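You operate a simulated robot arm through the tools that you are given. There is no shell and no other tool. Be economical: measure what you need, move in short steps, check, and stop when the job is done.

Carry out the task below with a simulated two-armed robot. There is one attempt and no reset: what you move stays moved.

JOB
Pick up the clean strainer labelled "120 mesh" from the top of the cover bench with one hand, pass it to the other hand and put it on the bare strip of the base plate.
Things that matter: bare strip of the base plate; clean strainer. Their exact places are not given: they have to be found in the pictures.

It is judged by the outcome, as a careful person would: the job done as asked, and still so three seconds after it is handed in. It fails if anything else is knocked over, pushed out of place, dropped, spilled or broken. Lids that push on must go on centred and level and be pressed home; caps that screw on are set level and turned clockwise until they are tight.

ROBOT AND FRAMES
Two 7-joint arms with two-finger parallel grippers on one trunk, on a base that drives. Base frame: it is fixed to the floor where the robot stands at the start and does not move with it; the origin is under the middle of the robot, x ahead of it, y to its left, z up. Lengths are in mm, angles in degrees, forces in N, time in s.
The left shoulder is at the start at [50, 187, 1035], the right one opposite. With the tool pointing down near the work surface each hand reaches from about 100 to 660 mm from the robot's upright axis, wherever it stands, measured 20 degrees to its own side. Places, roughly: bare strip of the base plate (15x57 cm) [780, 1460, 880]; clean strainer [-250, -2250, 750]. Payload 3.43 kg a hand.
Tool frame (each hand has its own): the origin (TCP) lies between the finger pads and is the grasp point; the fingertips stand 30 mm ahead of it; z points along the fingers, y is the line along which they close. Largest opening 94 mm; finger width 28, thickness 10; the body of the gripper, 50 by 96 mm, starts 55 mm behind the TCP.
Orientation is told as [roll, pitch, yaw] about the base's x, y, z axes, in that order, counted from this pose: with the fingers straight down and closing along the base's y, the tool's x points along the base's -x, its y along +y and its z along -z.

CONTROLS
- The arms move only by the tool servo_tool. It takes "left_steps", "right_steps" or both (then of equal length, played together; a hand with none holds still); each is a list of rows, each a list of 3 entries, a list of its own where there are three numbers: the shift along the base's x, y, z in cm, then the turn, a rotation vector about the base's x, y, z in degrees, then the opening, from 0 (shut) to 1 (fully open). In form: [[[tx, ty, tz], [rx, ry, rz], jaw], ...]. A call has 1 to 10 rows; each row shifts and turns the commanded pose from where the row before left it. Each row takes 0.2 s and may step no farther than 50 mm and 8.6 degrees from the row before; otherwise, or with a gripper value out of range, the whole call is refused. Where a pose cannot be reached the arm comes as near as it can. A force on the tool above 40 N (or 10 N above the force at the start of the call, whichever is more), or a blocked arm, ends the call early, and 0.2 s more pass. Each finger travels about 153 mm/s and halts on what it meets, pressing with about 21 N; the grip force reading is that of the motor and also rises with nothing between the fingers. The clock runs only during rows and for 0.2 s after the last one: add rows that do not move to give the fingers time. The reply holds the time, the measured pose of the TCP, the force on the tool along the base axes, the opening and the grip force, in the units named above and with some noise, with the torque about the TCP (base axes, N m) and any sound that the robot's microphone picked up.
- Cameras (640 x 400 px; columns grow to the right, rows downward): "scene" is now at [147.7, 10.6, 1209.2]; the picture's right is [0.10, -0.99, 0.00], its down [-0.45, -0.05, -0.89] and it looks along [0.89, 0.09, -0.45] (base axes); focal length 253 px, centre (320, 200). "left" rides on the left gripper at [76, -14, -102] in its tool frame; the picture's right is [0.18, 0.98, 0.00], its down [-0.75, 0.14, -0.64] and it looks along [-0.63, 0.12, 0.77] (tool axes); focal length 243 px, centre (320, 200). "right" rides on the right gripper at [76, 14, -102] in its tool frame; the picture's right is [-0.18, 0.98, 0.00], its down [-0.75, -0.14, -0.64] and it looks along [-0.63, -0.12, 0.77] (tool axes); focal length 243 px, centre (320, 200).
- camera(camera): a new picture of that camera. The clock stands still meanwhile.
- lift_body(by): slides the trunk up (or, below 0, down) by that many mm; the arms and the scene camera ride with it, the base frame stays. It gives what a move gives, with no picture.
- drive_base(legs): drives the robot by 1 to 6 legs, each [ahead, left, turn to the left] in mm, mm and degrees, along the robot's own axes; the way and the turn of a leg run together, so that a leg with both is an arc; at most 1500 mm and 180 degrees a leg. The arms and the cameras ride along, it lands a little off, and it stops where it bumps. It gives what a move gives.
- turn_head(pan, tilt): turns the head with the scene camera to pan (to the left, within 80 degrees either way) and tilt (down, from -29 to 69), counted from straight ahead of the robot. It gives what a move gives.
- pixel_to_xyz(camera, pixels): for up to 12 pixels [column, row] of the newest picture of that camera ("zoom" is the newest enlarged one), the place [x, y, z] in the base frame of the surface seen there, good to about 2 mm. The clock stands still meanwhile.
- enlarge(camera, box): a new picture of the part [left, top, right, bottom] of that camera's present view, enlarged. The clock stands still meanwhile.
- finish_job(): hands the job in; it is judged then, once.

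Go step by step. Measure first, check grasps and placings, and put right what went wrong. The budget is 90 turns and 72 pictures, counting those below and the enlarged ones. Unless the task says otherwise, let go and move clear before handing in, and close with one line.

The tools are called as name(argument=value, ...) on one line, values as JSON. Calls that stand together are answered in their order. servo_tool: Moves the arms, as the interface text tells. Its arguments: {"type":"object","properties":{"left_steps":{"type":"array","items":{"type":"array"}},"right_steps":{"type":"array","items":{"type":"array"}}},"required":[]} The other tools are called the same way: lift_body (by) slides the trunk up or down; drive_base (legs) drives the base; turn_head (pan, tilt) turns the head that bears the scene camera; camera (camera) takes a picture; pixel_to_xyz (camera, pixels) gives the place of the surface under pixels of a picture; enlarge (camera, box) takes an enlarged picture of a part of a camera's view; finish_job () hands the job in.

At the start:

```text
time_s: 0.0
left_eef_pos: [366.9, 167.1, 1103.2]
left_ee_rot: [0.0, 0.0, -0.1]
left_contact_force: [0.1, -0.3, 0.2]
left_moment: [0.01, 0.0, 0.03]
left_width: 94.0
left_grip_force: 0.0
right_eef_pos: [376.7, -145.9, 1056.7]
right_ee_rot: [-0.1, 0.0, -0.1]
right_contact_force: [0.3, 0.5, -0.3]
right_moment: [-0.02, 0.05, 0.01]
right_width: 93.9
right_grip_force: 0.0
trunk travel left (down, up): [-250.0, 182.0]
robot x, y, heading: [-1.9, 0.7, -0.1]
head pan, tilt: [6.0, 26.8]
```

scene: 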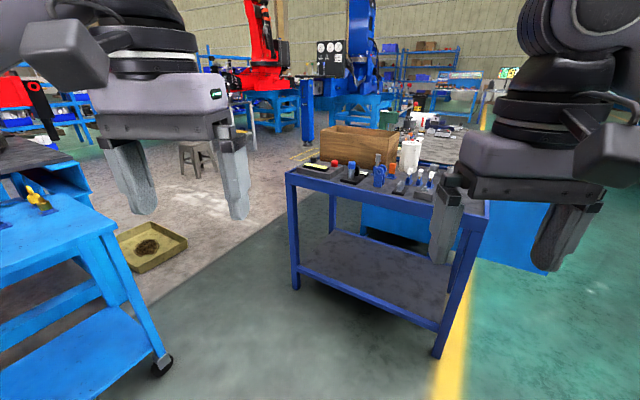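
right: 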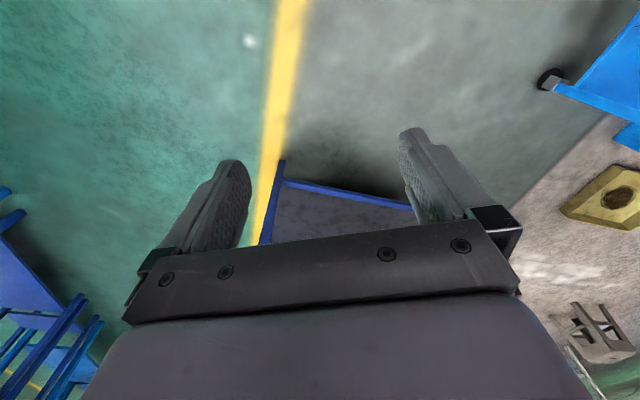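
left: 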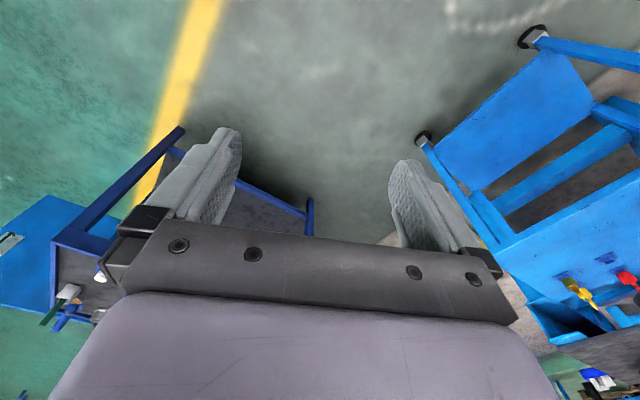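

The opening views show a blue cart ahead and a light-blue bench to the left; the strainer is far to the right and behind. I'll turn the head right to look for it.

turn_head(pan=-80, tilt=20)

camera(camera="scene")

turn_head(pan=60, tilt=20)

camera(camera="scene")

```text
time_s: 1.6
left_eef_pos: [367.3, 169.1, 1103.5]
left_ee_rot: [0.0, 0.0, 0.0]
left_contact_force: [1.0, -0.6, -0.2]
left_moment: [0.03, -0.02, -0.01]
left_width: 94.1
left_grip_force: 0.2
right_eef_pos: [377.3, -144.6, 1058.0]
right_ee_rot: [0.0, 0.0, 0.0]
right_contact_force: [0.0, -1.0, -0.8]
right_moment: [0.01, 0.0, 0.0]
right_width: 94.0
right_grip_force: 0.0
trunk travel left (down, up): [-250.0, 182.0]
robot x, y, heading: [2.7, 0.9, 0.1]
head pan, tilt: [-80.0, 20.0]
```

```text
68 pictures are left
```

scene: 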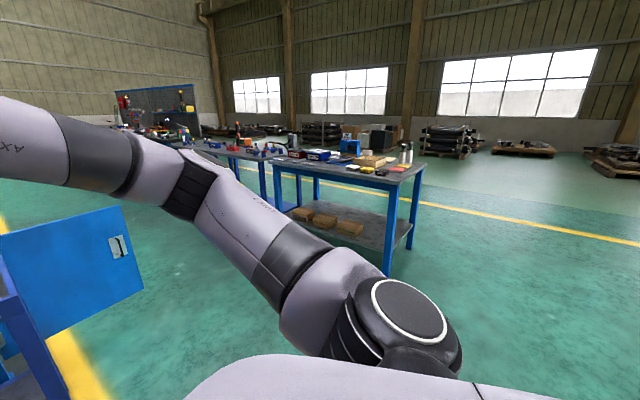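

```text
time_s: 3.8
left_eef_pos: [367.4, 167.7, 1103.2]
left_ee_rot: [0.0, 0.0, 0.1]
left_contact_force: [-0.4, 0.5, -0.2]
left_moment: [-0.02, -0.01, -0.01]
left_width: 94.3
left_grip_force: 0.0
right_eef_pos: [376.7, -144.7, 1056.7]
right_ee_rot: [0.0, 0.1, 0.0]
right_contact_force: [0.1, -0.1, 0.3]
right_moment: [0.0, 0.02, 0.01]
right_width: 93.7
right_grip_force: 0.1
trunk travel left (down, up): [-250.0, 182.0]
robot x, y, heading: [2.9, -2.0, 0.0]
head pan, tilt: [60.0, 20.0]
```

```text
67 pictures are left
```

scene: 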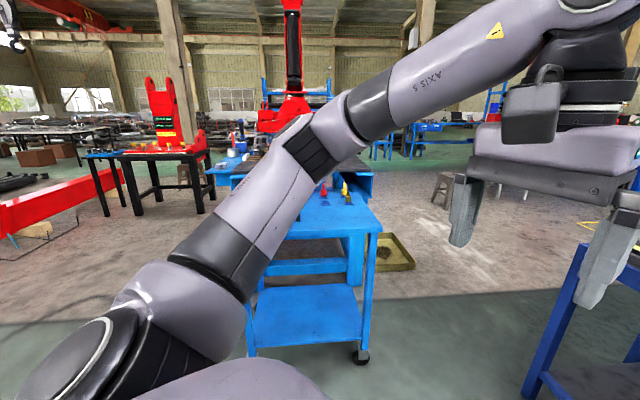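

A long dark-topped bench stands at right (pixels 230-420, 150-180), so I'll rotate towards it, then look again.

drive_base(legs=[[0, 0, -95]])

turn_head(pan=0, tilt=20)

camera(camera="scene")

```text
time_s: 8.2
left_eef_pos: [137.5, -379.5, 1102.4]
left_ee_rot: [0.0, 0.0, -94.6]
left_contact_force: [0.7, -0.4, -0.6]
left_moment: [0.06, 0.02, 0.0]
left_width: 94.1
left_grip_force: 0.0
right_eef_pos: [-174.0, -363.7, 1057.8]
right_ee_rot: [0.0, 0.0, -94.7]
right_contact_force: [-0.8, 0.5, 0.7]
right_moment: [-0.01, -0.01, 0.01]
right_width: 94.1
right_grip_force: 0.1
trunk travel left (down, up): [-250.0, 182.0]
robot x, y, heading: [0.1, -1.6, -94.5]
head pan, tilt: [60.0, 20.0]
```

```text
time_s: 9.5
left_eef_pos: [137.1, -379.8, 1103.0]
left_ee_rot: [0.0, 0.0, -94.6]
left_contact_force: [0.0, -0.8, 0.1]
left_moment: [-0.02, -0.02, 0.0]
left_width: 94.1
left_grip_force: 0.0
right_eef_pos: [-175.5, -364.1, 1058.2]
right_ee_rot: [0.0, 0.0, -94.7]
right_contact_force: [-0.1, -0.1, 0.0]
right_moment: [-0.03, 0.01, 0.01]
right_width: 94.0
right_grip_force: 0.0
trunk travel left (down, up): [-250.0, 182.0]
robot x, y, heading: [2.7, -1.0, -94.6]
head pan, tilt: [0.0, 20.0]
```

```text
66 pictures are left
```

scene: 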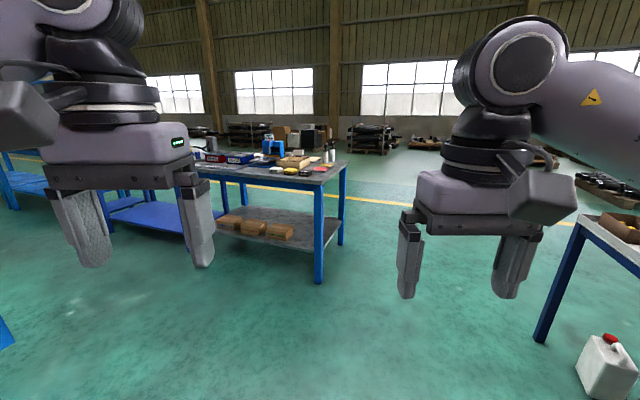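

A bench with tools is at (190-345, 160-185) and another table is far right. I'll measure bench points to see which one matches.

pixel_to_xyz(camera="scene", pixels=[[343, 162], [320, 186], [270, 150], [295, 160], [240, 158], [330, 155], [620, 225], [317, 280]])

enlarge(camera="scene", box=[190, 110, 350, 210])

```text
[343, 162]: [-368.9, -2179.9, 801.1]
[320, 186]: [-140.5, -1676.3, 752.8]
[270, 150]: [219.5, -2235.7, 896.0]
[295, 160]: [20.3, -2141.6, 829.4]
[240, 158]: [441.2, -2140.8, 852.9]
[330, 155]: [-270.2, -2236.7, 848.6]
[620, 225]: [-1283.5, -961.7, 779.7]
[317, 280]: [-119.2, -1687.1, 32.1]
```

```text
4.00 times, centred on (270, 160) of scene
```

zoom: 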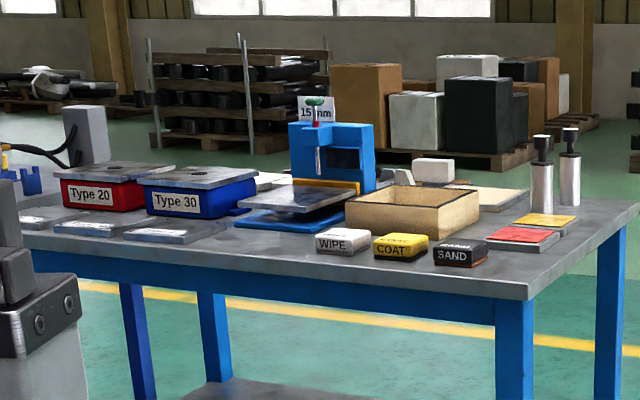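

The near bench corner is at about [-140,-1676], with the top at z≈800 and rotated; the target would sit near its right end. I'll go closer to its right end for a better look.

drive_base(legs=[[1000, -350, 0], [0, 0, 40]])

turn_head(pan=0, tilt=30)

camera(camera="scene")

```text
time_s: 16.9
left_eef_pos: [-73.0, -1182.1, 1103.9]
left_ee_rot: [0.0, 0.1, -53.8]
left_contact_force: [0.0, -0.3, -0.3]
left_moment: [-0.01, 0.0, -0.01]
left_width: 93.9
left_grip_force: 0.0
right_eef_pos: [-320.0, -1375.3, 1057.8]
right_ee_rot: [0.1, 0.1, -53.7]
right_contact_force: [-1.0, -0.5, 0.6]
right_moment: [0.01, 0.01, -0.02]
right_width: 94.0
right_grip_force: 0.1
trunk travel left (down, up): [-250.0, 182.0]
robot x, y, heading: [-424.3, -984.7, -53.8]
head pan, tilt: [0.0, 20.0]
```

```text
time_s: 17.6
left_eef_pos: [-71.8, -1183.7, 1103.8]
left_ee_rot: [0.0, 0.0, -53.7]
left_contact_force: [-0.1, -0.2, 0.6]
left_moment: [-0.01, 0.02, -0.02]
left_width: 94.4
left_grip_force: 0.0
right_eef_pos: [-317.5, -1375.4, 1058.4]
right_ee_rot: [0.1, 0.0, -53.8]
right_contact_force: [-0.3, -0.6, 0.4]
right_moment: [-0.03, 0.01, -0.02]
right_width: 94.0
right_grip_force: 0.0
trunk travel left (down, up): [-250.0, 182.0]
robot x, y, heading: [-422.5, -985.6, -53.7]
head pan, tilt: [0.0, 30.0]
```

```text
64 pictures are left
```

scene: 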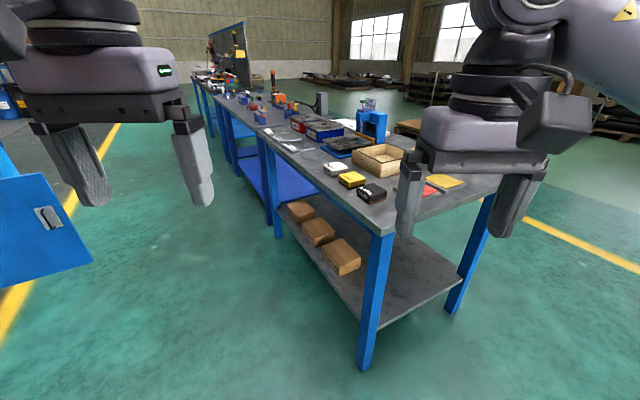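

The bench's right end is in view but the gripper hides part of it at (410-540, 150-200). I'll drive to the right end and look along the bench.

drive_base(legs=[[500, -350, 0], [0, 0, 30]])

turn_head(pan=0, tilt=30)

camera(camera="scene")

```text
time_s: 21.5
left_eef_pos: [-101.6, -1780.4, 1103.9]
left_ee_rot: [-0.1, 0.1, -53.6]
left_contact_force: [-0.8, 0.0, 1.0]
left_moment: [-0.01, 0.0, -0.01]
left_width: 93.8
left_grip_force: 0.0
right_eef_pos: [-346.5, -1972.0, 1056.9]
right_ee_rot: [-0.1, 0.0, -53.6]
right_contact_force: [0.0, 0.1, -0.4]
right_moment: [-0.01, 0.03, -0.01]
right_width: 93.8
right_grip_force: 0.1
trunk travel left (down, up): [-250.0, 182.0]
robot x, y, heading: [-450.5, -1584.9, -53.6]
head pan, tilt: [0.0, 30.0]
stopped in leg 2: the robot was blocked; the commanded pose is now the measured one
```

```text
time_s: 22.1
left_eef_pos: [-101.8, -1779.4, 1103.8]
left_ee_rot: [0.0, 0.1, -53.6]
left_contact_force: [-0.4, 0.1, 0.1]
left_moment: [0.0, 0.01, 0.01]
left_width: 94.0
left_grip_force: 0.1
right_eef_pos: [-346.9, -1972.6, 1057.2]
right_ee_rot: [0.0, 0.1, -53.6]
right_contact_force: [0.6, -0.9, 0.1]
right_moment: [0.0, -0.02, 0.0]
right_width: 94.0
right_grip_force: 0.2
trunk travel left (down, up): [-250.0, 182.0]
robot x, y, heading: [-454.7, -1580.3, -53.7]
head pan, tilt: [0.0, 30.0]
```

```text
63 pictures are left
```

scene: 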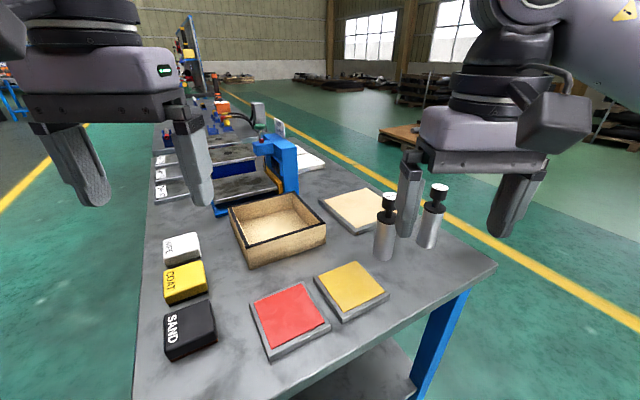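

The rotation was blocked near the bench corner. The objects on top include a wooden sieve-like frame at (278,230); I'll enlarge to look for labels.

enlarge(camera="scene", box=[140, 120, 460, 320])

enlarge(camera="scene", box=[140, 70, 330, 190])

pixel_to_xyz(camera="scene", pixels=[[250, 245], [278, 215], [495, 266], [400, 400], [150, 210], [360, 208], [300, 330], [230, 205], [245, 268], [325, 240], [385, 240], [305, 160]])

```text
2.00 times, centred on (300, 220) of scene
```

zoom: 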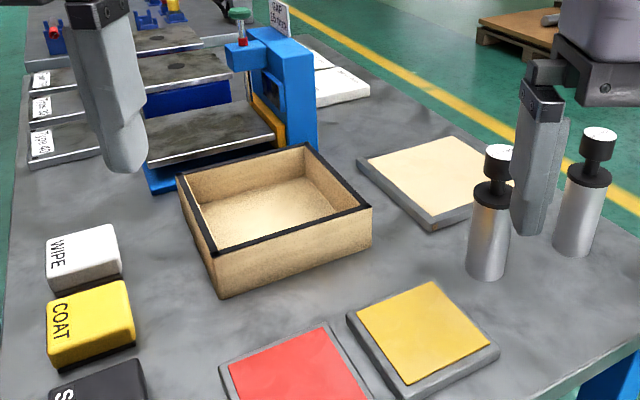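

```text
3.33 times, centred on (235, 130) of scene
```

zoom: 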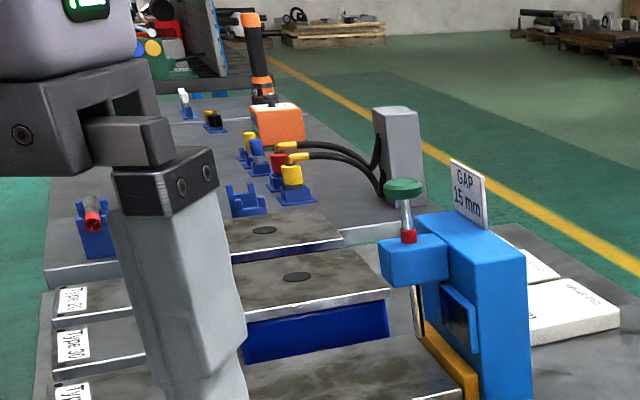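

```text
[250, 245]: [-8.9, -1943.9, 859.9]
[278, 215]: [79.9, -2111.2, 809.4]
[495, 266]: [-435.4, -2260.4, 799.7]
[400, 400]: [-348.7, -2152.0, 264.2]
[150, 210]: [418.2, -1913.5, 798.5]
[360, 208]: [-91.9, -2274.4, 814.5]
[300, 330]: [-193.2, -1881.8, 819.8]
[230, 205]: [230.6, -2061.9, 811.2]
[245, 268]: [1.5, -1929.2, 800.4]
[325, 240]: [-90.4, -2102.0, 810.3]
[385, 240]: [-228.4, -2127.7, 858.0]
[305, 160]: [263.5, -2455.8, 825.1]
```

No strainer is on this end of the bench. I'll look right at the other table and elsewhere.

turn_head(pan=-70, tilt=25)

camera(camera="scene")

turn_head(pan=-30, tilt=10)

camera(camera="scene")

```text
time_s: 23.5
left_eef_pos: [-101.4, -1779.2, 1103.6]
left_ee_rot: [0.0, 0.0, -53.6]
left_contact_force: [-0.1, -0.3, 0.7]
left_moment: [0.04, -0.03, 0.02]
left_width: 94.3
left_grip_force: 0.1
right_eef_pos: [-347.5, -1972.8, 1057.6]
right_ee_rot: [0.0, 0.0, -53.7]
right_contact_force: [0.7, 0.4, 0.1]
right_moment: [0.02, 0.01, -0.03]
right_width: 94.2
right_grip_force: 0.1
trunk travel left (down, up): [-250.0, 182.0]
robot x, y, heading: [-455.4, -1587.7, -53.4]
head pan, tilt: [-70.0, 25.0]
```

```text
60 pictures are left
```

scene: 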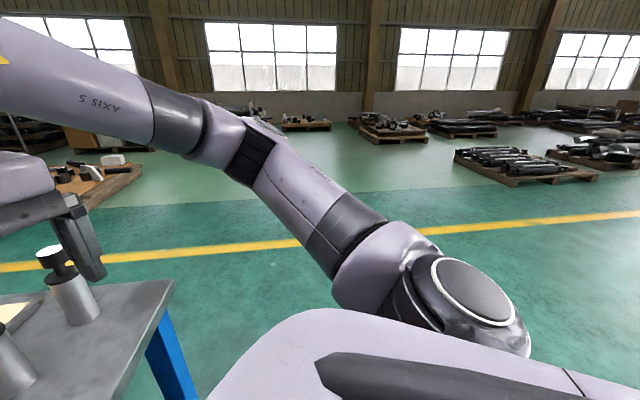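

```text
time_s: 24.6
left_eef_pos: [-101.3, -1779.3, 1102.8]
left_ee_rot: [0.1, -0.1, -53.6]
left_contact_force: [0.6, 0.3, 0.0]
left_moment: [-0.02, 0.0, -0.01]
left_width: 94.0
left_grip_force: 0.1
right_eef_pos: [-346.5, -1972.3, 1058.3]
right_ee_rot: [0.0, 0.1, -53.6]
right_contact_force: [0.8, 0.7, 0.4]
right_moment: [0.0, -0.02, 0.01]
right_width: 94.1
right_grip_force: 0.1
trunk travel left (down, up): [-250.0, 182.0]
robot x, y, heading: [-454.9, -1581.1, -53.7]
head pan, tilt: [-30.0, 10.0]
```

```text
59 pictures are left
```

scene: 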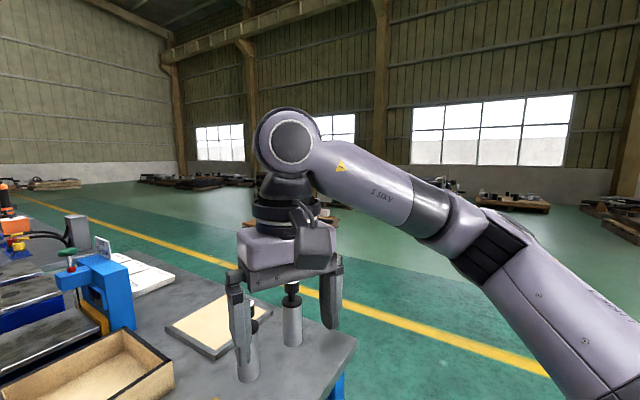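

The two silver cylinders at (385,235) and (430,220) of the earlier view lie near the rough place; I'll look via the right hand camera and a scene zoom.

enlarge(camera="scene", box=[190, 260, 350, 360])

camera(camera="right")

camera(camera="left")

```text
4.00 times, centred on (270, 310) of scene
```

zoom: 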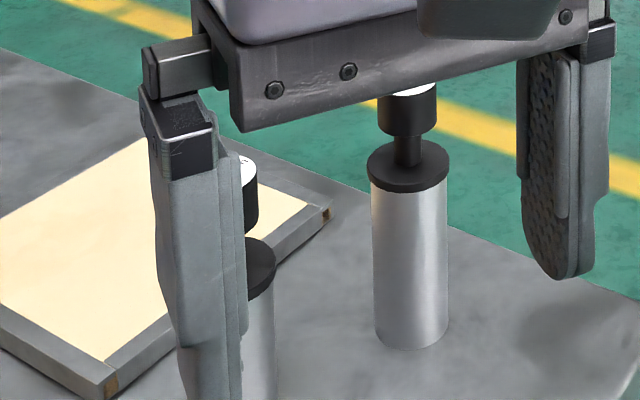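

```text
57 pictures are left
```

right: 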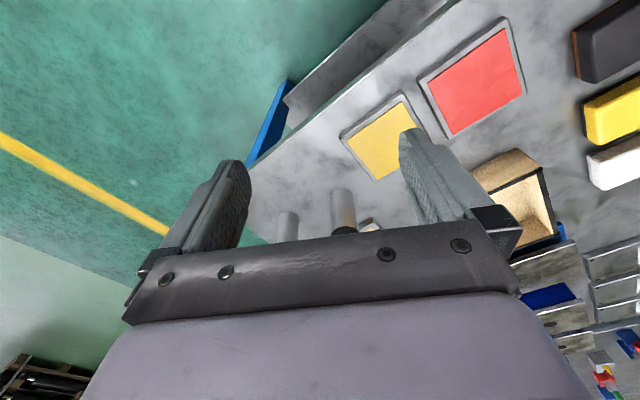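

```text
56 pictures are left
```

left: 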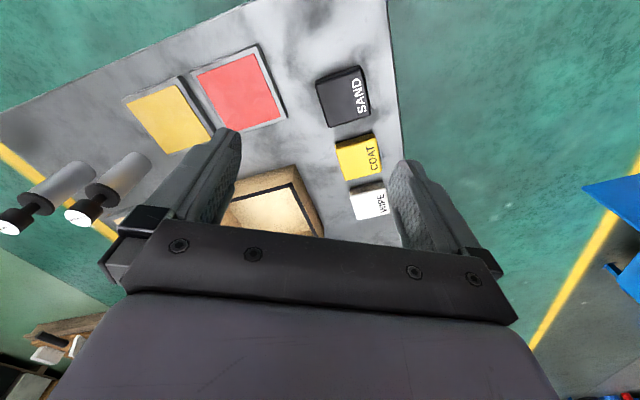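

The left view shows the white tops at (10,223) and (76,215), with some marking on them; I'll enlarge that.

enlarge(camera="left", box=[0, 140, 160, 240])

pixel_to_xyz(camera="left", pixels=[[10, 223], [76, 215], [50, 187], [122, 174], [35, 200], [104, 188]])

```text
4.00 times, centred on (80, 190) of left
```

zoom: 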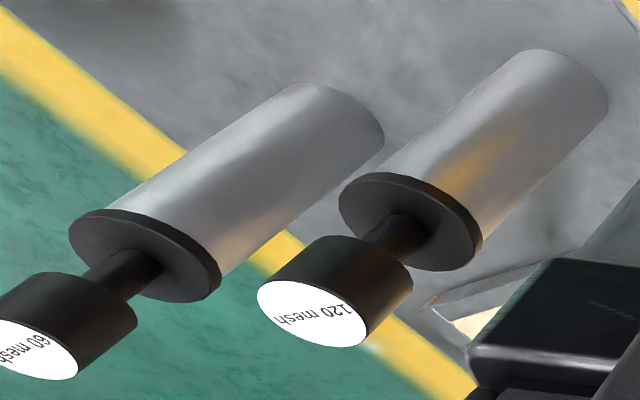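

```text
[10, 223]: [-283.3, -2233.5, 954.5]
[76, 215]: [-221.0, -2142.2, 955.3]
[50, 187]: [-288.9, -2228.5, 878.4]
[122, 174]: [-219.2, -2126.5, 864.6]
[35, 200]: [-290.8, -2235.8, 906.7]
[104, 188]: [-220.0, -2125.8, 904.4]
```

The strainer labelled "120 mesh" is found: the cylinder nearer the wooden box, top at [-221,-2142,955], and the 60 mesh at [-286,-2236] must not be touched. I'll back off and go round to face the bench end squarely (heading ≈ -27°).

drive_base(legs=[[-120, -212, 0], [0, 0, 27], [110, -84, 0]])

turn_head(pan=-15, tilt=40)

camera(camera="scene")

```text
time_s: 29.4
left_eef_pos: [-232.9, -1751.9, 1103.0]
left_ee_rot: [0.1, 0.0, -26.7]
left_contact_force: [-0.2, -0.3, 0.0]
left_moment: [-0.01, 0.0, -0.02]
left_width: 93.9
left_grip_force: 0.0
right_eef_pos: [-364.2, -2034.5, 1057.2]
right_ee_rot: [0.0, 0.1, -26.7]
right_contact_force: [0.1, 0.4, -0.3]
right_moment: [0.01, 0.03, -0.01]
right_width: 93.8
right_grip_force: 0.0
trunk travel left (down, up): [-250.0, 182.0]
robot x, y, heading: [-636.5, -1738.9, -26.6]
head pan, tilt: [-30.0, 10.0]
```

```text
time_s: 30.4
left_eef_pos: [-234.1, -1751.0, 1102.9]
left_ee_rot: [-0.1, 0.1, -26.6]
left_contact_force: [0.4, 0.3, -0.2]
left_moment: [0.01, 0.01, 0.0]
left_width: 94.0
left_grip_force: 0.0
right_eef_pos: [-365.1, -2034.1, 1057.9]
right_ee_rot: [0.0, 0.0, -26.6]
right_contact_force: [0.4, 0.2, -0.9]
right_moment: [0.0, -0.01, 0.01]
right_width: 93.6
right_grip_force: 0.0
trunk travel left (down, up): [-250.0, 182.0]
robot x, y, heading: [-633.9, -1734.5, -26.7]
head pan, tilt: [-15.0, 40.0]
```

```text
54 pictures are left
```

scene: 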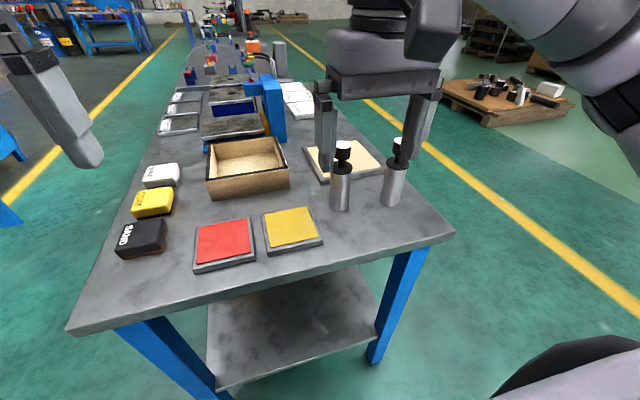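

Strainers are clear at (341,180) and (395,170), and I now measure the left one and its bench end.

enlarge(camera="scene", box=[300, 120, 428, 220])

pixel_to_xyz(camera="scene", pixels=[[343, 144], [342, 152], [341, 190], [332, 190], [349, 190], [341, 208], [395, 185], [454, 233], [340, 270], [288, 165], [324, 170]])

```text
4.00 times, centred on (364, 170) of scene
```

zoom: 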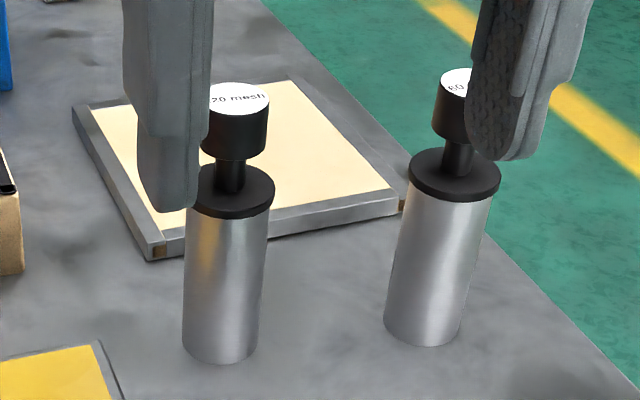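

```text
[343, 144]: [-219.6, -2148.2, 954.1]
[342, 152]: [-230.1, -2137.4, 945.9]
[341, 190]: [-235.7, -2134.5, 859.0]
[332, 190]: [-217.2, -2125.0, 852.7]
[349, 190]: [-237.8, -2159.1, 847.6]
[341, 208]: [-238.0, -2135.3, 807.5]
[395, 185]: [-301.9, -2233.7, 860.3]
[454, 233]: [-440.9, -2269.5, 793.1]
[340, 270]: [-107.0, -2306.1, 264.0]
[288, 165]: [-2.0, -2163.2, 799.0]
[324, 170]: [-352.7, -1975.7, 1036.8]
```

The strainer's axis is at about [-221,-2147], body Ø≈40, z 800–905 with the knob to 955. I'll tilt the right hand 56° to point forward-down, then check.

servo_tool(right_steps=[[[0, 0, 0], [-3.59, -7.15, 0], 1], [[0, 0, 0], [-3.59, -7.15, 0], 1], [[0, 0, 0], [-3.59, -7.15, 0], 1], [[0, 0, 0], [-3.59, -7.15, 0], 1], [[0, 0, 0], [-3.59, -7.15, 0], 1], [[0, 0, 0], [-3.59, -7.15, 0], 1], [[0, 0, 0], [-3.59, -7.15, 0], 1], [[0, 0, 0], [0, 0, 0], 1]])

camera(camera="scene")

```text
time_s: 32.2
left_eef_pos: [-232.7, -1750.5, 1104.3]
left_ee_rot: [0.0, 0.0, -26.7]
left_contact_force: [0.3, -0.4, -0.1]
left_moment: [0.02, 0.0, 0.0]
left_width: 94.3
left_grip_force: 0.0
right_eef_pos: [-364.5, -2035.3, 1057.3]
right_ee_rot: [0.0, -56.2, -26.8]
right_contact_force: [-0.2, 0.4, -0.1]
right_moment: [0.01, -0.01, 0.01]
right_width: 94.0
right_grip_force: 0.0
trunk travel left (down, up): [-250.0, 182.0]
robot x, y, heading: [-639.6, -1733.3, -26.7]
head pan, tilt: [-15.0, 40.0]
```

```text
52 pictures are left
```

scene: 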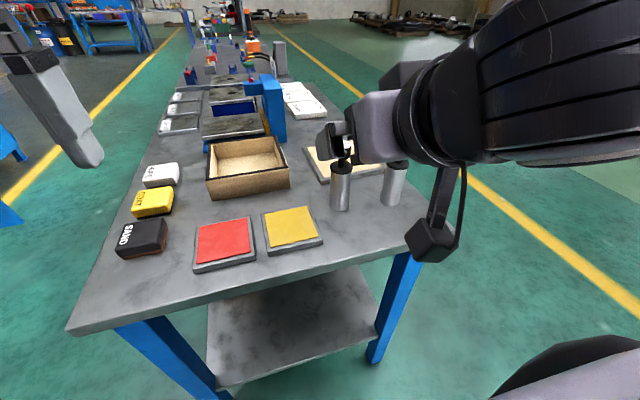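

The tilt is done (pitch -56°). The camera box at (430,240) hangs below; I'll measure it to know its clearance.

pixel_to_xyz(camera="scene", pixels=[[430, 240], [425, 258], [410, 238], [447, 185]])

camera(camera="right")

```text
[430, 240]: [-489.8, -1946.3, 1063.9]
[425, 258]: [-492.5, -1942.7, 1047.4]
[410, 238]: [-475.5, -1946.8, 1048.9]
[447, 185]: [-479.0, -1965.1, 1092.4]
```

```text
51 pictures are left
```

right: 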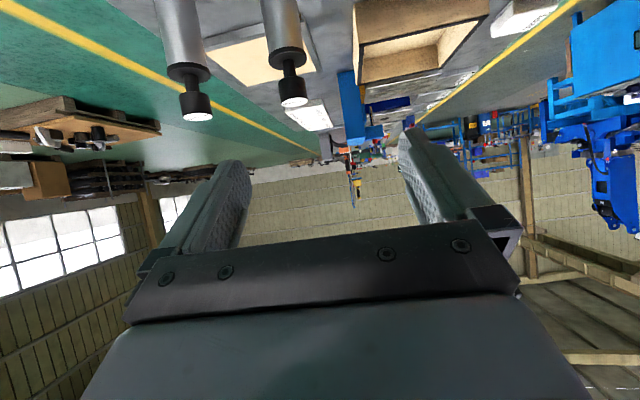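

The camera's lowest point is ≈12 mm below the TCP, so it clears the bench. I move to the pre-grasp point 120 mm back along the tool axis.

servo_tool(right_steps=[[[1.36, -1.67, -3.63], [0, 0, 0], 1], [[1.36, -1.67, -3.63], [0, 0, 0], 1], [[1.36, -1.67, -3.63], [0, 0, 0], 1], [[1.36, -1.67, -3.63], [0, 0, 0], 1], [[0, 0, 0], [0, 0, 0], 1]])

camera(camera="right")

camera(camera="scene")

```text
time_s: 33.4
left_eef_pos: [-233.4, -1751.4, 1103.6]
left_ee_rot: [0.0, 0.0, -26.6]
left_contact_force: [0.3, 0.7, -0.1]
left_moment: [0.02, -0.02, 0.03]
left_width: 93.9
left_grip_force: 0.1
right_eef_pos: [-309.2, -2100.9, 911.2]
right_ee_rot: [0.0, -56.0, -26.7]
right_contact_force: [-0.5, -0.7, -0.2]
right_moment: [0.07, 0.01, -0.04]
right_width: 94.0
right_grip_force: 0.0
trunk travel left (down, up): [-250.0, 182.0]
robot x, y, heading: [-637.2, -1733.9, -26.9]
head pan, tilt: [-15.0, 40.0]
```

```text
50 pictures are left
```

right: 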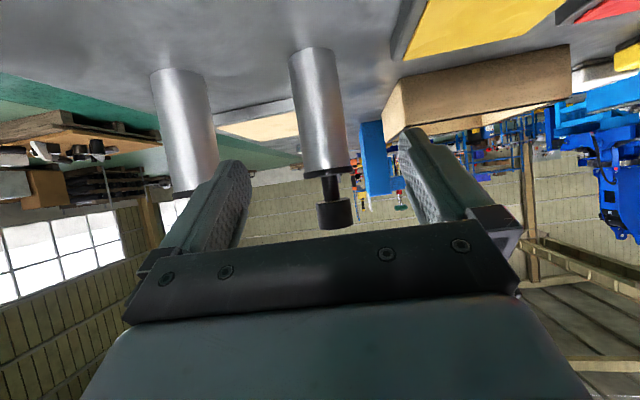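

```text
49 pictures are left
```

scene: 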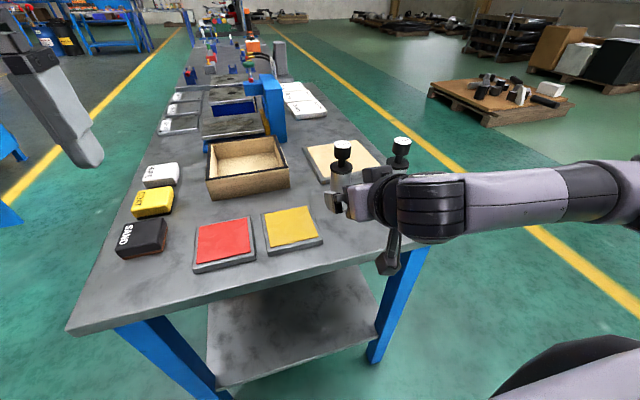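

The 120 strainer (318,110) lies between the fingers. I verify its edges from the hand camera before going in.

pixel_to_xyz(camera="right", pixels=[[300, 110], [318, 110], [336, 110], [292, 80], [334, 80], [334, 218], [205, 110]])

```text
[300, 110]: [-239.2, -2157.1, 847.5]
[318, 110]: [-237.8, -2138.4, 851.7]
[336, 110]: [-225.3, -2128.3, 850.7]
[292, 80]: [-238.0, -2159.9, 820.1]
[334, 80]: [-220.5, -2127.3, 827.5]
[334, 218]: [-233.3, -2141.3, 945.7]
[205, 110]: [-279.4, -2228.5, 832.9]
```

The axis is confirmed at about [-220,-2147]; I advance along the tool axis and close.

servo_tool(right_steps=[[[2.2, -1.15, -1.65], [0, 0, 0], 1], [[2.2, -1.15, -1.65], [0, 0, 0], 1], [[2.2, -1.15, -1.65], [0, 0, 0], 1], [[2.2, -1.15, -1.65], [0, 0, 0], 1], [[0, 0, 0], [0, 0, 0], 1], [[0, 0, 0], [0, 0, 0], 0.75], [[0, 0, 0], [0, 0, 0], 0.6], [[0, 0, 0], [0, 0, 0], 0.5]])

camera(camera="right")

```text
time_s: 35.2
left_eef_pos: [-234.3, -1751.2, 1103.5]
left_ee_rot: [0.1, 0.0, -26.7]
left_contact_force: [0.2, 1.4, 0.1]
left_moment: [0.01, 0.01, 0.02]
left_width: 94.2
left_grip_force: 0.0
right_eef_pos: [-222.3, -2146.2, 846.3]
right_ee_rot: [0.1, -56.0, -26.6]
right_contact_force: [-0.3, -0.7, 0.4]
right_moment: [-0.03, 0.0, 0.03]
right_width: 48.1
right_grip_force: 11.1
trunk travel left (down, up): [-250.0, 182.0]
robot x, y, heading: [-636.4, -1736.6, -26.4]
head pan, tilt: [-15.0, 40.0]
```

```text
48 pictures are left
```

right: 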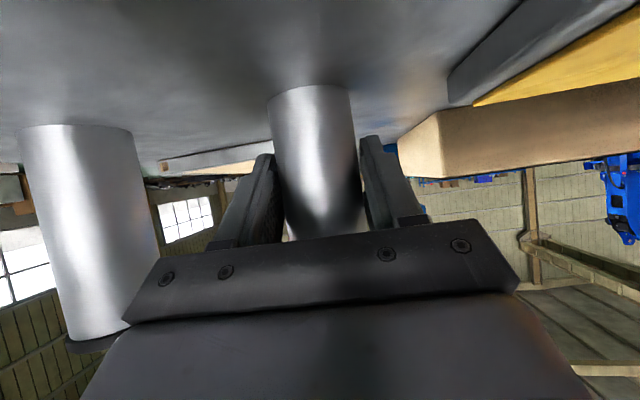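

The body sits between the pads and nothing else is touched. I close fully, then lift straight up.

servo_tool(right_steps=[[[0, 0, 0], [0, 0, 0], 0.4], [[0, 0, 0], [0, 0, 0], 0.2], [[0, 0, 0], [0, 0, 0], 0], [[0, 0, 0], [0, 0, 0], 0]])

servo_tool(right_steps=[[[0, 0, 1], [0, 0, 0], 0], [[0, 0, 2], [0, 0, 0], 0], [[0, 0, 3], [0, 0, 0], 0], [[0, 0, 4], [0, 0, 0], 0], [[0, 0, 4], [0, 0, 0], 0], [[0, 0, 4], [0, 0, 0], 0], [[0, 0, 2], [0, 0, 0], 0]])

camera(camera="scene")

```text
time_s: 36.2
left_eef_pos: [-234.5, -1751.1, 1103.7]
left_ee_rot: [0.1, -0.1, -26.8]
left_contact_force: [-0.7, -0.1, 0.0]
left_moment: [-0.01, 0.02, 0.01]
left_width: 93.9
left_grip_force: 0.0
right_eef_pos: [-222.8, -2146.5, 846.1]
right_ee_rot: [0.1, -56.0, -26.7]
right_contact_force: [0.4, -0.1, 0.4]
right_moment: [0.01, 0.01, -0.01]
right_width: 47.1
right_grip_force: 21.3
trunk travel left (down, up): [-250.0, 182.0]
robot x, y, heading: [-633.5, -1735.9, -26.8]
head pan, tilt: [-15.0, 40.0]
```

```text
time_s: 37.8
left_eef_pos: [-232.4, -1751.4, 1103.7]
left_ee_rot: [0.0, 0.0, -26.7]
left_contact_force: [-0.3, 0.3, -1.0]
left_moment: [-0.01, 0.02, 0.01]
left_width: 94.1
left_grip_force: 0.1
right_eef_pos: [-222.0, -2146.6, 1046.7]
right_ee_rot: [-0.1, -55.9, -26.6]
right_contact_force: [-0.3, -1.1, -1.2]
right_moment: [-0.02, 0.03, -0.01]
right_width: 47.3
right_grip_force: 20.7
trunk travel left (down, up): [-250.0, 182.0]
robot x, y, heading: [-636.2, -1738.7, -26.7]
head pan, tilt: [-15.0, 40.0]
```

```text
47 pictures are left
```

scene: 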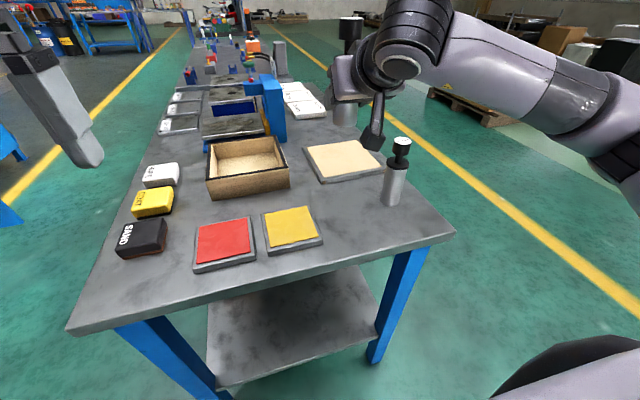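

The strainer is held (width 47, grip 21 N) and lifted clear, with the 60 mesh untouched. I'll back away from the bench for the handover.

drive_base(legs=[[-280, 0, 0]])

turn_head(pan=0, tilt=30)

camera(camera="scene")

```text
time_s: 39.8
left_eef_pos: [-483.3, -1625.1, 1103.7]
left_ee_rot: [0.0, 0.0, -26.5]
left_contact_force: [-0.1, 0.3, -1.1]
left_moment: [-0.01, -0.02, -0.01]
left_width: 93.8
left_grip_force: 0.1
right_eef_pos: [-472.1, -2020.6, 1046.2]
right_ee_rot: [0.2, -55.9, -26.5]
right_contact_force: [0.0, -0.8, -0.9]
right_moment: [-0.01, 0.0, 0.0]
right_width: 47.1
right_grip_force: 20.6
trunk travel left (down, up): [-250.0, 182.0]
robot x, y, heading: [-889.0, -1611.0, -26.6]
head pan, tilt: [-15.0, 40.0]
```

```text
time_s: 40.5
left_eef_pos: [-484.1, -1624.7, 1103.0]
left_ee_rot: [0.0, 0.0, -26.5]
left_contact_force: [-0.1, -0.5, 0.6]
left_moment: [0.06, 0.02, -0.01]
left_width: 94.1
left_grip_force: 0.0
right_eef_pos: [-471.1, -2020.6, 1046.1]
right_ee_rot: [0.1, -56.0, -26.4]
right_contact_force: [-0.9, -0.1, -0.5]
right_moment: [-0.01, -0.03, 0.01]
right_width: 47.2
right_grip_force: 21.3
trunk travel left (down, up): [-250.0, 182.0]
robot x, y, heading: [-883.5, -1614.0, -27.1]
head pan, tilt: [0.0, 30.0]
```

```text
46 pictures are left
```

scene: 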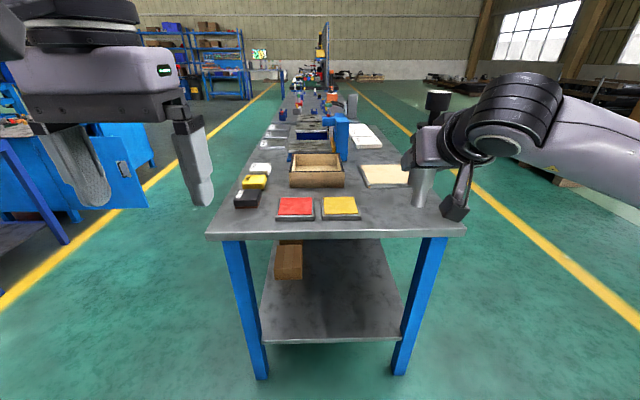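

In the robot frame the right TCP is at (555,-176) and the left at (365,170). I'll bring the strainer to about (460,-20) at z 950, and raise the left hand a little.

servo_tool(right_steps=[[[-0.28, 3.64, -1.92], [0, 0, 0], 0], [[-0.28, 3.64, -1.92], [0, 0, 0], 0], [[-0.28, 3.64, -1.92], [0, 0, 0], 0], [[-0.28, 3.64, -1.92], [0, 0, 0], 0], [[-0.28, 3.64, -1.92], [0, 0, 0], 0], [[0, 0, 0], [0, 0, 0], 0]], left_steps=[[[0, 0, 2], [0, 0, 0], 1], [[0, 0, 2], [0, 0, 0], 1], [[0, 0, 2], [0, 0, 0], 1], [[0, 0, 0], [0, 0, 0], 1], [[0, 0, 0], [0, 0, 0], 1], [[0, 0, 0], [0, 0, 0], 1]])

camera(camera="scene")

camera(camera="left")

```text
time_s: 41.9
left_eef_pos: [-482.8, -1624.3, 1162.8]
left_ee_rot: [0.0, 0.0, -26.5]
left_contact_force: [0.8, -0.2, 0.4]
left_moment: [0.02, 0.02, 0.02]
left_width: 94.1
left_grip_force: 0.0
right_eef_pos: [-486.2, -1839.9, 949.8]
right_ee_rot: [0.0, -56.0, -26.5]
right_contact_force: [0.7, -0.9, -1.2]
right_moment: [-0.02, 0.0, -0.01]
right_width: 47.0
right_grip_force: 21.0
trunk travel left (down, up): [-250.0, 182.0]
robot x, y, heading: [-885.3, -1610.5, -26.6]
head pan, tilt: [0.0, 30.0]
```

```text
45 pictures are left
```

scene: 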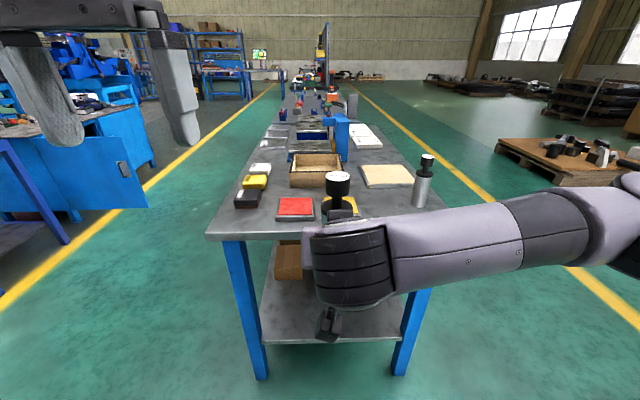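

```text
44 pictures are left
```

left: 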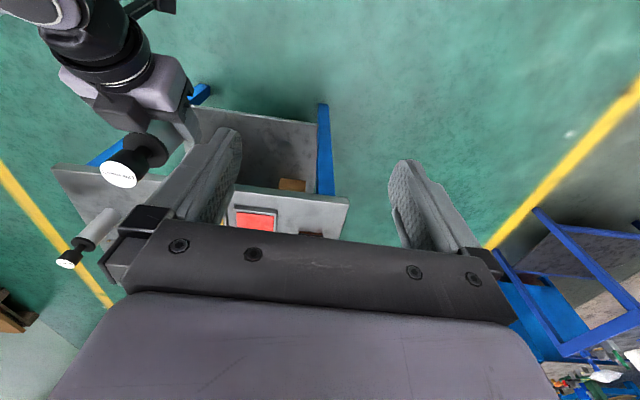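

The knob is seen at (338,175) in scene and (120,170) in the left view. I measure it.

pixel_to_xyz(camera="left", pixels=[[119, 169], [104, 168], [135, 175], [115, 158], [122, 181]])

pixel_to_xyz(camera="scene", pixels=[[338, 175], [338, 190], [337, 202]])

```text
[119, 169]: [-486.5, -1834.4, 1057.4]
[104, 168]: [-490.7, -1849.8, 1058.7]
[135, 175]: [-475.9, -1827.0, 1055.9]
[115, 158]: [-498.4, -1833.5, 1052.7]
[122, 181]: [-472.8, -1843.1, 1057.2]
```

```text
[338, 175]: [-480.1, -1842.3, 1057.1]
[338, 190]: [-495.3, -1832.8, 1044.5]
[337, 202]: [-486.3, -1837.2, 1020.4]
```

The knob centre is about [-484,-1838], top at 1058. I move the left hand above it.

servo_tool(left_steps=[[[0, -4.28, 0], [0, 0, 0], 1], [[0, -4.28, 0], [0, 0, 0], 1], [[0, -4.28, 0], [0, 0, 0], 1], [[0, -4.28, 0], [0, 0, 0], 1], [[0, -4.28, 0], [0, 0, 0], 1], [[0, 0, 0], [0, 0, 0], 1]])

camera(camera="left")

camera(camera="scene")

```text
time_s: 43.3
left_eef_pos: [-476.1, -1821.6, 1170.7]
left_ee_rot: [-1.6, -0.4, -25.3]
left_contact_force: [0.0, -0.7, 0.7]
left_moment: [0.02, 0.01, -0.01]
left_width: 94.1
left_grip_force: 0.1
left hand out of reach, approached as far as the arm can: row 5
right_eef_pos: [-485.6, -1839.8, 949.2]
right_ee_rot: [0.1, -56.0, -26.7]
right_contact_force: [0.5, -1.2, -0.4]
right_moment: [-0.01, -0.01, 0.0]
right_width: 47.3
right_grip_force: 21.1
trunk travel left (down, up): [-250.0, 182.0]
robot x, y, heading: [-884.1, -1608.7, -26.4]
head pan, tilt: [0.0, 30.0]
```

```text
43 pictures are left
```

left: 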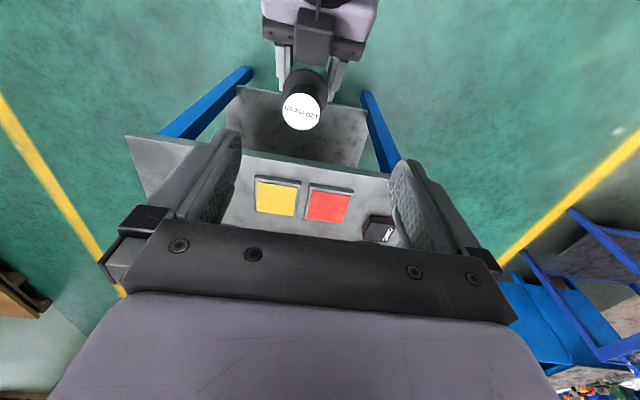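

```text
42 pictures are left
```

scene: 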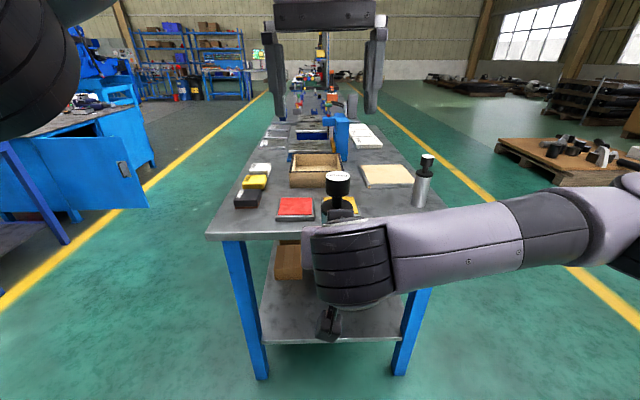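

The left hand ran out of reach about 15 mm short; I'll shift the strainer and the left hand both ~60 mm to the left and read the poses.

servo_tool(right_steps=[[[1.35, 2.7, 0], [0, 0, 0], 0], [[1.35, 2.7, 0], [0, 0, 0], 0], [[0, 0, 0], [0, 0, 0], 0]], left_steps=[[[1.35, 2.7, 0], [0, 0, 0], 1], [[1.35, 2.7, 0], [0, 0, 0], 1], [[0, 0, 0], [0, 0, 0], 1]])

camera(camera="left")

```text
time_s: 44.1
left_eef_pos: [-459.9, -1776.6, 1158.9]
left_ee_rot: [0.0, 0.0, -26.5]
left_contact_force: [-0.1, -0.1, 0.7]
left_moment: [0.01, 0.0, 0.04]
left_width: 94.2
left_grip_force: 0.0
right_eef_pos: [-457.6, -1787.0, 950.3]
right_ee_rot: [0.1, -56.0, -26.6]
right_contact_force: [0.1, 0.4, -1.5]
right_moment: [0.0, 0.02, -0.01]
right_width: 47.3
right_grip_force: 21.0
trunk travel left (down, up): [-250.0, 182.0]
robot x, y, heading: [-888.6, -1606.9, -26.6]
head pan, tilt: [0.0, 30.0]
```

```text
41 pictures are left
```

left: 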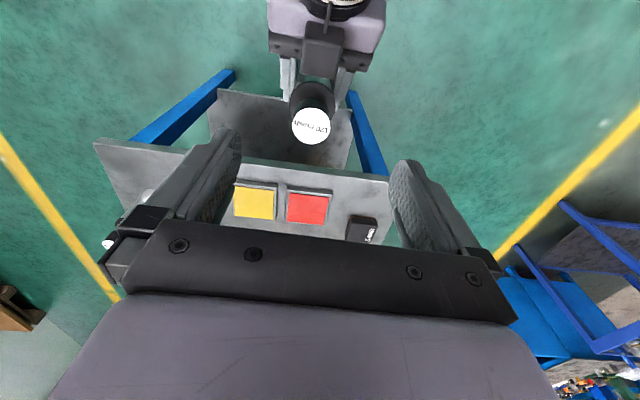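

pixel_to_xyz(camera="left", pixels=[[293, 125], [329, 124], [311, 108], [311, 142], [311, 125]])

```text
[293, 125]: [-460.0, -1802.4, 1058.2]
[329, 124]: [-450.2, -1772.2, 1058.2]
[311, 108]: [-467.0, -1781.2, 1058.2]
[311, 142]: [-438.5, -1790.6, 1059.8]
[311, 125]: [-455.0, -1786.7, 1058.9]
```

The knob centre is [-454,-1786], top 1058. I centre the left hand and descend in one go (fingers have ~28 mm clearance each side), leaving the tips at ≈1021 above the flange.

servo_tool(left_steps=[[[0.6, -0.9, -2], [0, 0, 0], 1], [[0, 0, -2.5], [0, 0, 0], 1], [[0, 0, -2.5], [0, 0, 0], 1], [[0, 0, -2], [0, 0, 0], 1], [[0, 0, -1.7], [0, 0, 0], 1], [[0, 0, 0], [0, 0, 0], 1]])

camera(camera="left")

camera(camera="scene")

```text
time_s: 45.5
left_eef_pos: [-453.4, -1786.9, 1052.2]
left_ee_rot: [-0.1, 0.0, -26.6]
left_contact_force: [0.9, -0.5, -0.4]
left_moment: [0.01, -0.01, 0.0]
left_width: 93.7
left_grip_force: 0.1
right_eef_pos: [-458.5, -1784.8, 949.6]
right_ee_rot: [-0.1, -56.0, -26.6]
right_contact_force: [0.0, 0.2, -0.5]
right_moment: [-0.01, -0.02, -0.01]
right_width: 47.2
right_grip_force: 21.6
trunk travel left (down, up): [-250.0, 182.0]
robot x, y, heading: [-883.3, -1611.7, -26.5]
head pan, tilt: [0.0, 30.0]
```

```text
40 pictures are left
```

left: 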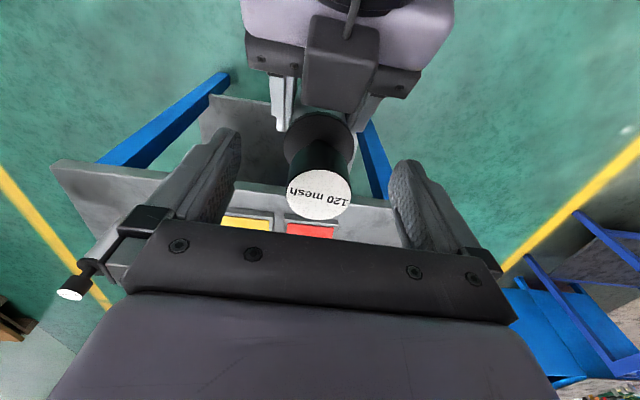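

```text
39 pictures are left
```

scene: 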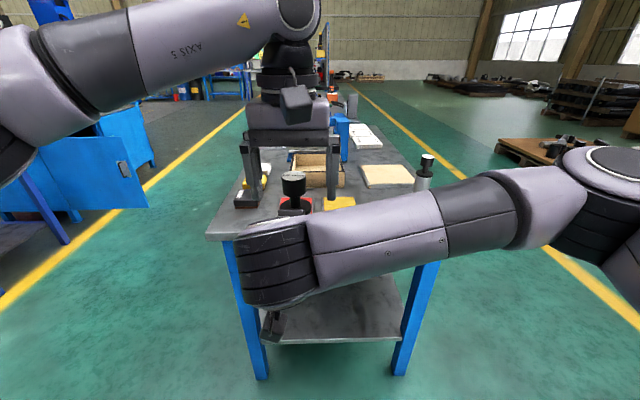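

The knob is centred between the left pads. I close the left hand on it while the right holds.

servo_tool(left_steps=[[[0, 0, 0], [0, 0, 0], 0.7], [[0, 0, 0], [0, 0, 0], 0.5], [[0, 0, 0], [0, 0, 0], 0.4], [[0, 0, 0], [0, 0, 0], 0.3], [[0, 0, 0], [0, 0, 0], 0.1], [[0, 0, 0], [0, 0, 0], 0], [[0, 0, 0], [0, 0, 0], 0]])

camera(camera="left")

```text
time_s: 47.1
left_eef_pos: [-452.6, -1785.2, 1052.1]
left_ee_rot: [-0.1, 0.0, -26.5]
left_contact_force: [-0.4, -0.5, 0.0]
left_moment: [-0.15, 0.06, -0.07]
left_width: 33.0
left_grip_force: 20.4
right_eef_pos: [-458.8, -1783.5, 949.6]
right_ee_rot: [0.1, -56.0, -26.6]
right_contact_force: [-0.6, 0.7, -0.5]
right_moment: [0.08, -0.1, 0.06]
right_width: 47.2
right_grip_force: 20.6
trunk travel left (down, up): [-250.0, 182.0]
robot x, y, heading: [-887.4, -1612.3, -26.5]
head pan, tilt: [0.0, 30.0]
```

```text
38 pictures are left
```

left: 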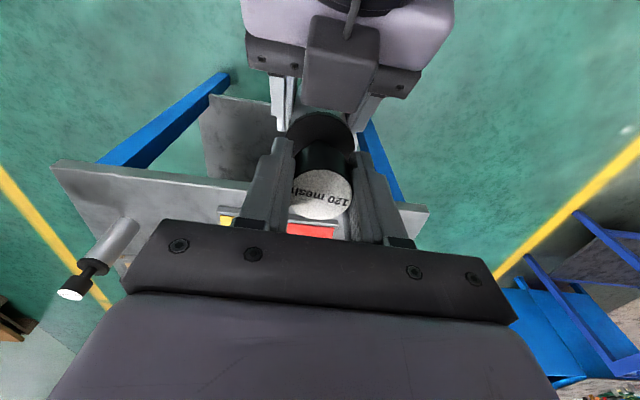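

The left hand holds the knob (33 mm, 20 N). I open the right hand and draw it back, then off to the right and down.

servo_tool(right_steps=[[[0, 0, 0], [0, 0, 0], 0.55], [[0, 0, 0], [0, 0, 0], 0.8], [[0, 0, 0], [0, 0, 0], 1], [[0, 0, 0], [0, 0, 0], 1], [[-2.2, 1.1, -0.3], [0, 0, 0], 1], [[-3.1, 1.6, -0.3], [0, 0, 0], 1], [[-3.1, 1.6, -0.3], [0, 0, 0], 1], [[0, 0, 0], [0, 0, 0], 1]])

camera(camera="left")

camera(camera="scene")

```text
time_s: 48.9
left_eef_pos: [-452.2, -1784.9, 1052.7]
left_ee_rot: [-0.1, 0.0, -26.5]
left_contact_force: [0.4, -0.3, 0.7]
left_moment: [0.01, -0.02, 0.04]
left_width: 33.0
left_grip_force: 21.2
right_eef_pos: [-544.2, -1741.6, 942.1]
right_ee_rot: [0.2, -56.0, -26.7]
right_contact_force: [0.1, 0.1, 0.3]
right_moment: [-0.01, -0.01, -0.01]
right_width: 94.0
right_grip_force: 0.1
trunk travel left (down, up): [-250.0, 182.0]
robot x, y, heading: [-887.3, -1608.9, -26.7]
head pan, tilt: [0.0, 30.0]
```

```text
37 pictures are left
```

left: 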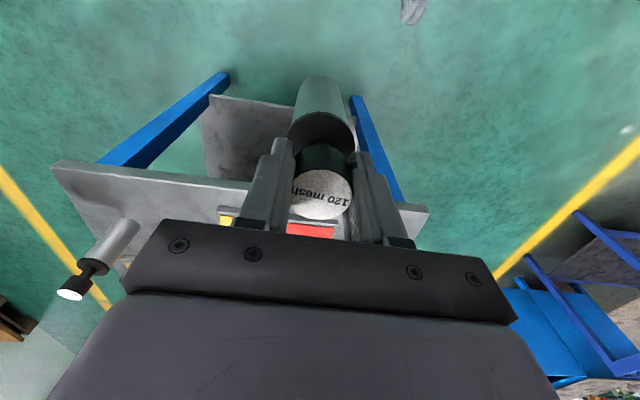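

```text
36 pictures are left
```

scene: 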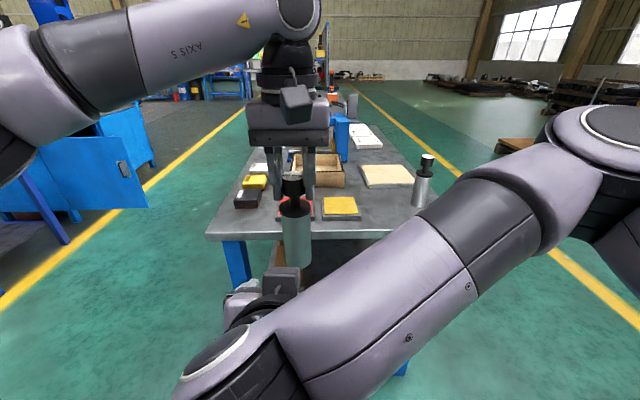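

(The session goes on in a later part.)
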